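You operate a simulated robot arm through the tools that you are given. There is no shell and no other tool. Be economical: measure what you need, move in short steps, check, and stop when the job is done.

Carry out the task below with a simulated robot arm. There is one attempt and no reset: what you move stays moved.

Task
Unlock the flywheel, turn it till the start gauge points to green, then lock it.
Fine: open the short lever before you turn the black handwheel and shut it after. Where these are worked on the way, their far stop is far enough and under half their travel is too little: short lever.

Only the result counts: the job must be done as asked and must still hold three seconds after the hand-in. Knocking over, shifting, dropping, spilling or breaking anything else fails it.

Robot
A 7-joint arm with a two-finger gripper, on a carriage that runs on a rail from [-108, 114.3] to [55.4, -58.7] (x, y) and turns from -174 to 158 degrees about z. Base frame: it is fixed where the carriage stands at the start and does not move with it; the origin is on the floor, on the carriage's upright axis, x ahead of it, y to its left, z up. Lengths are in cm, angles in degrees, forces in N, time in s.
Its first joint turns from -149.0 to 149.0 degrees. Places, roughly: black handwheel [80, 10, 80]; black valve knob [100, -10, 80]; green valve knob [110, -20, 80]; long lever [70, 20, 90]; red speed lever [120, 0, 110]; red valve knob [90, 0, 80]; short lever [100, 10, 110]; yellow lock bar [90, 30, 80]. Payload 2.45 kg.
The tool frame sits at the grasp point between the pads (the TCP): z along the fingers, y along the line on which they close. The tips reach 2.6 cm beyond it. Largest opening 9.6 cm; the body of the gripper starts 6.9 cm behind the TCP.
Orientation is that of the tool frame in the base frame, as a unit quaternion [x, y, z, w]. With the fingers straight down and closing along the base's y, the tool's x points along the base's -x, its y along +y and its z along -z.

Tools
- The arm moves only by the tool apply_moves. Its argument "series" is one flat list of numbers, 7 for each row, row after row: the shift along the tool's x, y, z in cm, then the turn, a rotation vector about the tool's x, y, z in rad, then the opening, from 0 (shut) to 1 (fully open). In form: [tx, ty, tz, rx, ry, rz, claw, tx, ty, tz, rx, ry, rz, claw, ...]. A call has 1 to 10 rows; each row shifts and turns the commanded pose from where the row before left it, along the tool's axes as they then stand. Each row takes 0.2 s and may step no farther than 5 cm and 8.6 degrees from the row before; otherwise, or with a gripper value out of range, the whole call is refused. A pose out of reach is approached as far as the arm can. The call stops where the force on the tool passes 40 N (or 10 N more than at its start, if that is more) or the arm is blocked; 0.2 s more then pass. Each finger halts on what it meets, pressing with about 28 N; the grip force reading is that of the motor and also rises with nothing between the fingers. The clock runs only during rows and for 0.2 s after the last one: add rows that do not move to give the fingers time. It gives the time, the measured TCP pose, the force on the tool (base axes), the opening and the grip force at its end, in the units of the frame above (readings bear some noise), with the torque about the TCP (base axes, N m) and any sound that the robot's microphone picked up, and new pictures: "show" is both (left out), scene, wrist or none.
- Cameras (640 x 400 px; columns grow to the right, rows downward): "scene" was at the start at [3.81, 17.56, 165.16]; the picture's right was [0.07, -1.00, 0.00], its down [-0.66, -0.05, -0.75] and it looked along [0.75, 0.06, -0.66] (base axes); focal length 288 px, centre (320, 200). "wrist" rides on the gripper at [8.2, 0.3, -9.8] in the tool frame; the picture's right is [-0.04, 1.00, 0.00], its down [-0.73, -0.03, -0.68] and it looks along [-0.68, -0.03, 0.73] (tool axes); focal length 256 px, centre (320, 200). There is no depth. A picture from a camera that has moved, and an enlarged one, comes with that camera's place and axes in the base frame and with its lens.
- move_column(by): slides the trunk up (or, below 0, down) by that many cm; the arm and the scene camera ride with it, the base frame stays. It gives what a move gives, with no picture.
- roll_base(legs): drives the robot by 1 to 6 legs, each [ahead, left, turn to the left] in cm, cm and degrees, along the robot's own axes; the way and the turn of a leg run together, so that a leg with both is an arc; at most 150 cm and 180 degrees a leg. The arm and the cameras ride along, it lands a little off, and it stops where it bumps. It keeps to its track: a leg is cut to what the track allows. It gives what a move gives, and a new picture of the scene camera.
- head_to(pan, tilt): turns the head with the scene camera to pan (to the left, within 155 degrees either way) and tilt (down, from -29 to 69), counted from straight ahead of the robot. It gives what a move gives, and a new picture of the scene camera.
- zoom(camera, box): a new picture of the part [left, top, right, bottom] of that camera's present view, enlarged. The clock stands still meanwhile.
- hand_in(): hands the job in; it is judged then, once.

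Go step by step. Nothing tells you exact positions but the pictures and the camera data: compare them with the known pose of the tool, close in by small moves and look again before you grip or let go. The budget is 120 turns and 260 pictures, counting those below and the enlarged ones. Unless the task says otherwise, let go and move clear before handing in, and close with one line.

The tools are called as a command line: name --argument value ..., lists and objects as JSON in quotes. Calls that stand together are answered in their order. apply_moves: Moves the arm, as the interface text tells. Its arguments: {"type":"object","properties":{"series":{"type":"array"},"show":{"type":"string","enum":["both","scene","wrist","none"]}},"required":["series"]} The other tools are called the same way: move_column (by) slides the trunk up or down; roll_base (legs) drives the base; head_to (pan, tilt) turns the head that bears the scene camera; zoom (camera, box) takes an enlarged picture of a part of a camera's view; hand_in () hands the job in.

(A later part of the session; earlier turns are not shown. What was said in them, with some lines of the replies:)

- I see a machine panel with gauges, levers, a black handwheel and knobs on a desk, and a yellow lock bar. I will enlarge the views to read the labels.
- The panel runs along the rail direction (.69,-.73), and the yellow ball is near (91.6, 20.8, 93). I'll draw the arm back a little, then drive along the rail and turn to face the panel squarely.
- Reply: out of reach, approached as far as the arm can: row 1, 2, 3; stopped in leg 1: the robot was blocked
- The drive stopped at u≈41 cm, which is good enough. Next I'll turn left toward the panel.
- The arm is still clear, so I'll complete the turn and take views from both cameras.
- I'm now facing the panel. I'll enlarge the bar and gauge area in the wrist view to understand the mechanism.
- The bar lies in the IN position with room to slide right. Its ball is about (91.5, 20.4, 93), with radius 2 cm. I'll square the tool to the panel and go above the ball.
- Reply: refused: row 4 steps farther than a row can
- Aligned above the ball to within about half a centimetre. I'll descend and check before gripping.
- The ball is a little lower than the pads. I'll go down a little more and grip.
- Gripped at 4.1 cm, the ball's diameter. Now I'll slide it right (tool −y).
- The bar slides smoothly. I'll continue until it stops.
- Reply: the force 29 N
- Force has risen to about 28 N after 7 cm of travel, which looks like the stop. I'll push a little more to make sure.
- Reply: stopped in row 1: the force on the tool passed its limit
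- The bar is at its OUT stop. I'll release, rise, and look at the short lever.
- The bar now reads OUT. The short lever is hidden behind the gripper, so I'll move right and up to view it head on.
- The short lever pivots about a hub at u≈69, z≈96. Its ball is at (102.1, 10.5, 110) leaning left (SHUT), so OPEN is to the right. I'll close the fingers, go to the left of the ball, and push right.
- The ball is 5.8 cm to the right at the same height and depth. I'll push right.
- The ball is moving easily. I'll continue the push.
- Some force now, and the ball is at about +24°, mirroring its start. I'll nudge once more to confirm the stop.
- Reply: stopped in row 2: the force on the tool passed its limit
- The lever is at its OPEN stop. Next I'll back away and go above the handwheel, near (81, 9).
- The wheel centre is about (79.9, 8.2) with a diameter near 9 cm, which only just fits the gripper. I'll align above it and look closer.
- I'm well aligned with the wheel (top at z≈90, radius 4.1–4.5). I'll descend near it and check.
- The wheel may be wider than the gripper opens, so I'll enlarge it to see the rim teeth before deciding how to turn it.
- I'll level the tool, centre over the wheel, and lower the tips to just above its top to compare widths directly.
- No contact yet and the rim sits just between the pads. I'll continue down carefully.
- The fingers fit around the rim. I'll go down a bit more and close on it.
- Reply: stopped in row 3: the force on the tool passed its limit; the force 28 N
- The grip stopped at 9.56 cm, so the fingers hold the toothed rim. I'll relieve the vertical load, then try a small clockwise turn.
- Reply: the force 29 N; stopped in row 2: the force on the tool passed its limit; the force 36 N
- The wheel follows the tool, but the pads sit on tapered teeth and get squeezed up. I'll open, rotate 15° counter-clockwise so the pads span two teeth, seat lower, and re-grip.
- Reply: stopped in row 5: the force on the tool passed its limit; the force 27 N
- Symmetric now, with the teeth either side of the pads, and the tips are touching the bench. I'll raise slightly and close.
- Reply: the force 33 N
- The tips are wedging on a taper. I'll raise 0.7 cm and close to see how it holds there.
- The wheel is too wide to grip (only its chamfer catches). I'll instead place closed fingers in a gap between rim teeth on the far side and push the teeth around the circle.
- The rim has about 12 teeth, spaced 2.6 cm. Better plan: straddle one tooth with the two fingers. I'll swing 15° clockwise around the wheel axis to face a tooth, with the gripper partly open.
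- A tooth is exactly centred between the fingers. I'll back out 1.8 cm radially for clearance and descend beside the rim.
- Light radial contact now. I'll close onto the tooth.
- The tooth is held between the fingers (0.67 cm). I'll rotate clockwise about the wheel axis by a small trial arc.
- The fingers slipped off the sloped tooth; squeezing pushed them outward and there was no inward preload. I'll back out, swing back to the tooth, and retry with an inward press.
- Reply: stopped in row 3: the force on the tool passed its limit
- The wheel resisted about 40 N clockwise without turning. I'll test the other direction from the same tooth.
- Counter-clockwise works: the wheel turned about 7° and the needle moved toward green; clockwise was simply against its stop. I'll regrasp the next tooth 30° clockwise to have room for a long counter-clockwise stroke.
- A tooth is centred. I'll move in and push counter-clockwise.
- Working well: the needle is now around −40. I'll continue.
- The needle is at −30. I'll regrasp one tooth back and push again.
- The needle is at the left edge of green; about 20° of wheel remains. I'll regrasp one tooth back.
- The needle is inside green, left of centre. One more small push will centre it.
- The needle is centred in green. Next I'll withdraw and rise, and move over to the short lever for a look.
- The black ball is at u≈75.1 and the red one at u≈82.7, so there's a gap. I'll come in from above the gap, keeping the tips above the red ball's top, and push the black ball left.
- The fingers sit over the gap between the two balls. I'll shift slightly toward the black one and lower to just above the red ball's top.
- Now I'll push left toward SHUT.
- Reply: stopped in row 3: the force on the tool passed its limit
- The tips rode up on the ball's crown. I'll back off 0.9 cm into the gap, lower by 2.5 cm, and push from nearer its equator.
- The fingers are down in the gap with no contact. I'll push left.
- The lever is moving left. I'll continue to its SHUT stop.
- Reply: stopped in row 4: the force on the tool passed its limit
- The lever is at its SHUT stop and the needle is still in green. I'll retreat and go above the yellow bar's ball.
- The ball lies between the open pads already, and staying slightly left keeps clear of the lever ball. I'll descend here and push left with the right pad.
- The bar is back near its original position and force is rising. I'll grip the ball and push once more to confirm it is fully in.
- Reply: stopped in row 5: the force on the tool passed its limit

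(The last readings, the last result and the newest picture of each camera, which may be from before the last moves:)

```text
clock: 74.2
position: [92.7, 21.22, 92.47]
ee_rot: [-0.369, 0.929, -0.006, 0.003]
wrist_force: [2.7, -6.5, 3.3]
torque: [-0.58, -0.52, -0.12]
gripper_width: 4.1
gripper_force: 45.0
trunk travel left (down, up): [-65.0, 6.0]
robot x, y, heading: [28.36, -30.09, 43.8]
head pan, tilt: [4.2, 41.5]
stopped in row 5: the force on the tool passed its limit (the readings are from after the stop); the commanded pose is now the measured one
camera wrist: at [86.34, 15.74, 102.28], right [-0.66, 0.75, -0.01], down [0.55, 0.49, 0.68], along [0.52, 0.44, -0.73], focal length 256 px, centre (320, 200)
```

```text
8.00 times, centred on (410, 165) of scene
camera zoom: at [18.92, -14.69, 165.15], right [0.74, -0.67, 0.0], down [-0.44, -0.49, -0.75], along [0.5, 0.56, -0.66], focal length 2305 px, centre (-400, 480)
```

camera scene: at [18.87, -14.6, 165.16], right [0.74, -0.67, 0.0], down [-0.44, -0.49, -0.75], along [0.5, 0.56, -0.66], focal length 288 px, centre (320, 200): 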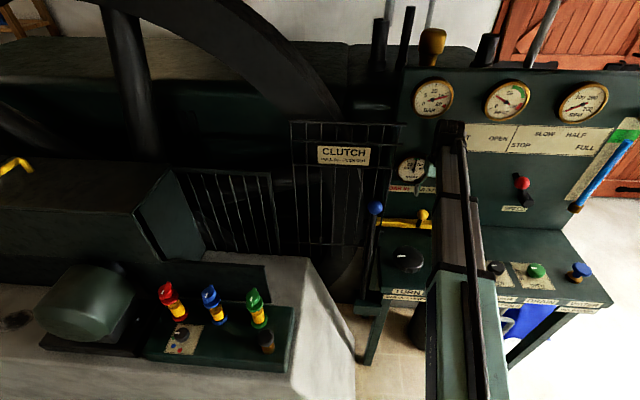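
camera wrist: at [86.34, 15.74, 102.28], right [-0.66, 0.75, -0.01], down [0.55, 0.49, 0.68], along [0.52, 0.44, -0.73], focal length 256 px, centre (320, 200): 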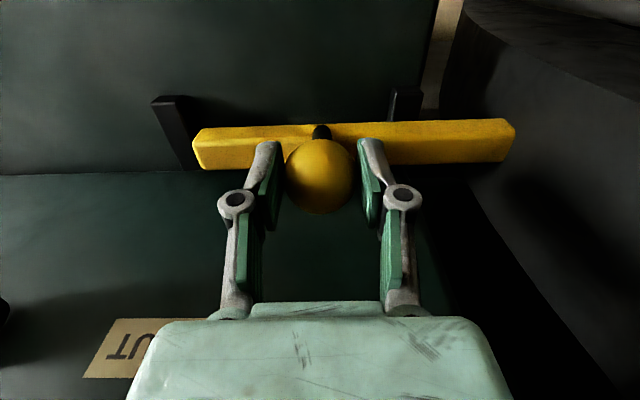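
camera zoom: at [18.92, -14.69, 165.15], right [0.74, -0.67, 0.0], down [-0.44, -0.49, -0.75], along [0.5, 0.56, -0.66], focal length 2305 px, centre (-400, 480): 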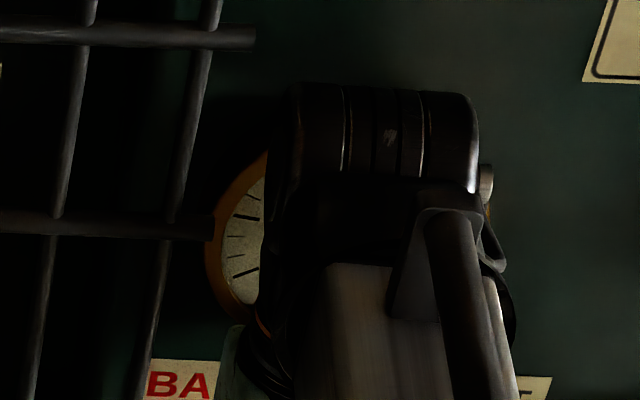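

The bar is hard against its IN stop at exactly its original position. I'll release, withdraw, and check everything.

apply_moves --series '[0, 0, 0, 0, 0, 0, 0.75, 0, 0, 0, 0, 0, 0, 0.75, 0, 0, -4, 0, 0, 0, 0.75, 0, 0, -4.5, 0, 0, 0, 0.75, 2, 0, -4.5, 0, 0, 0, 0.75, 4.5, 0, -2, 0, 0, 0, 0.75, 4.5, -2, 0, 0, 0, 0, 0.75, 3, -4, 0, 0, 0, 0, 0.75, 0, -4.5, 0, 0, 0, 0, 0.75, 0, -4.5, 0, 0, 0, 0, 0.75]'

zoom --camera "scene" --box '[360, 120, 560, 280]'

zoom --camera "scene" --box '[385, 140, 465, 190]'

```text
clock: 76.3
position: [92.53, 0.89, 107.53]
ee_rot: [-0.371, 0.929, -0.005, 0.003]
wrist_force: [-0.1, 0.1, 0.9]
torque: [-0.03, -0.02, -0.01]
gripper_width: 7.21
gripper_force: 0.0
trunk travel left (down, up): [-65.0, 6.0]
robot x, y, heading: [28.27, -29.84, 43.4]
head pan, tilt: [4.2, 41.5]
camera scene: at [18.94, -14.61, 165.16], right [0.74, -0.67, 0.0], down [-0.44, -0.49, -0.75], along [0.5, 0.56, -0.66], focal length 288 px, centre (320, 200)
camera wrist: at [86.32, -4.59, 117.3], right [-0.66, 0.75, -0.01], down [0.55, 0.49, 0.68], along [0.52, 0.44, -0.73], focal length 256 px, centre (320, 200)
```

scene: 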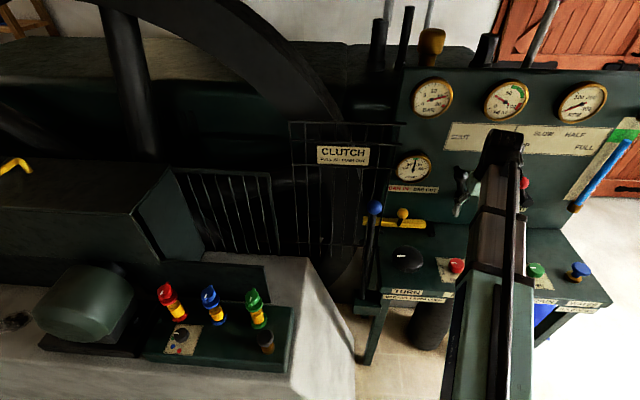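
wrist: 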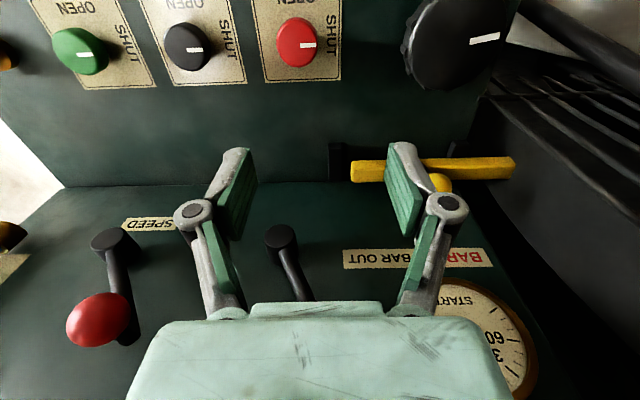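

```text
2.50 times, centred on (460, 200) of scene
camera zoom: at [18.94, -14.61, 165.16], right [0.74, -0.67, 0.0], down [-0.44, -0.49, -0.75], along [0.5, 0.56, -0.66], focal length 720 px, centre (-30, 200)
```

zoom: 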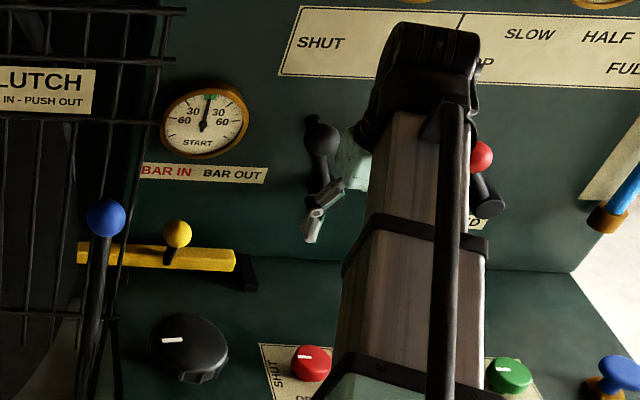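

```text
8.00 times, centred on (425, 165) of scene
camera zoom: at [18.94, -14.61, 165.16], right [0.74, -0.67, 0.0], down [-0.44, -0.49, -0.75], along [0.5, 0.56, -0.66], focal length 2305 px, centre (-520, 480)
```

zoom: 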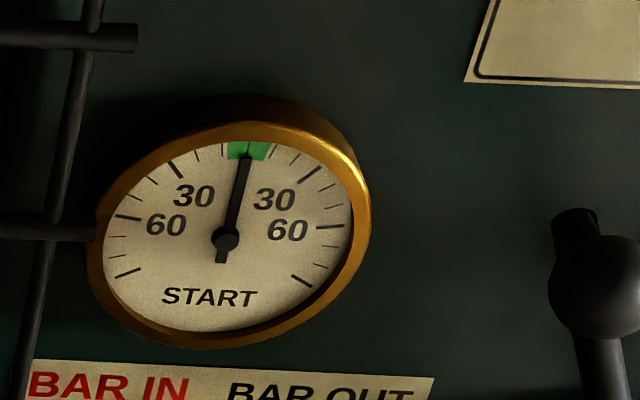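

The needle is in green, the short lever is at SHUT and the bar is back IN, with the arm clear of everything. I'm handing in.

hand_in

```text
The job is handed in.
```

The job is handed in: I pulled the bar out, opened the lever, turned the flywheel until the start gauge pointed to green, then shut the lever and pushed the bar back in.
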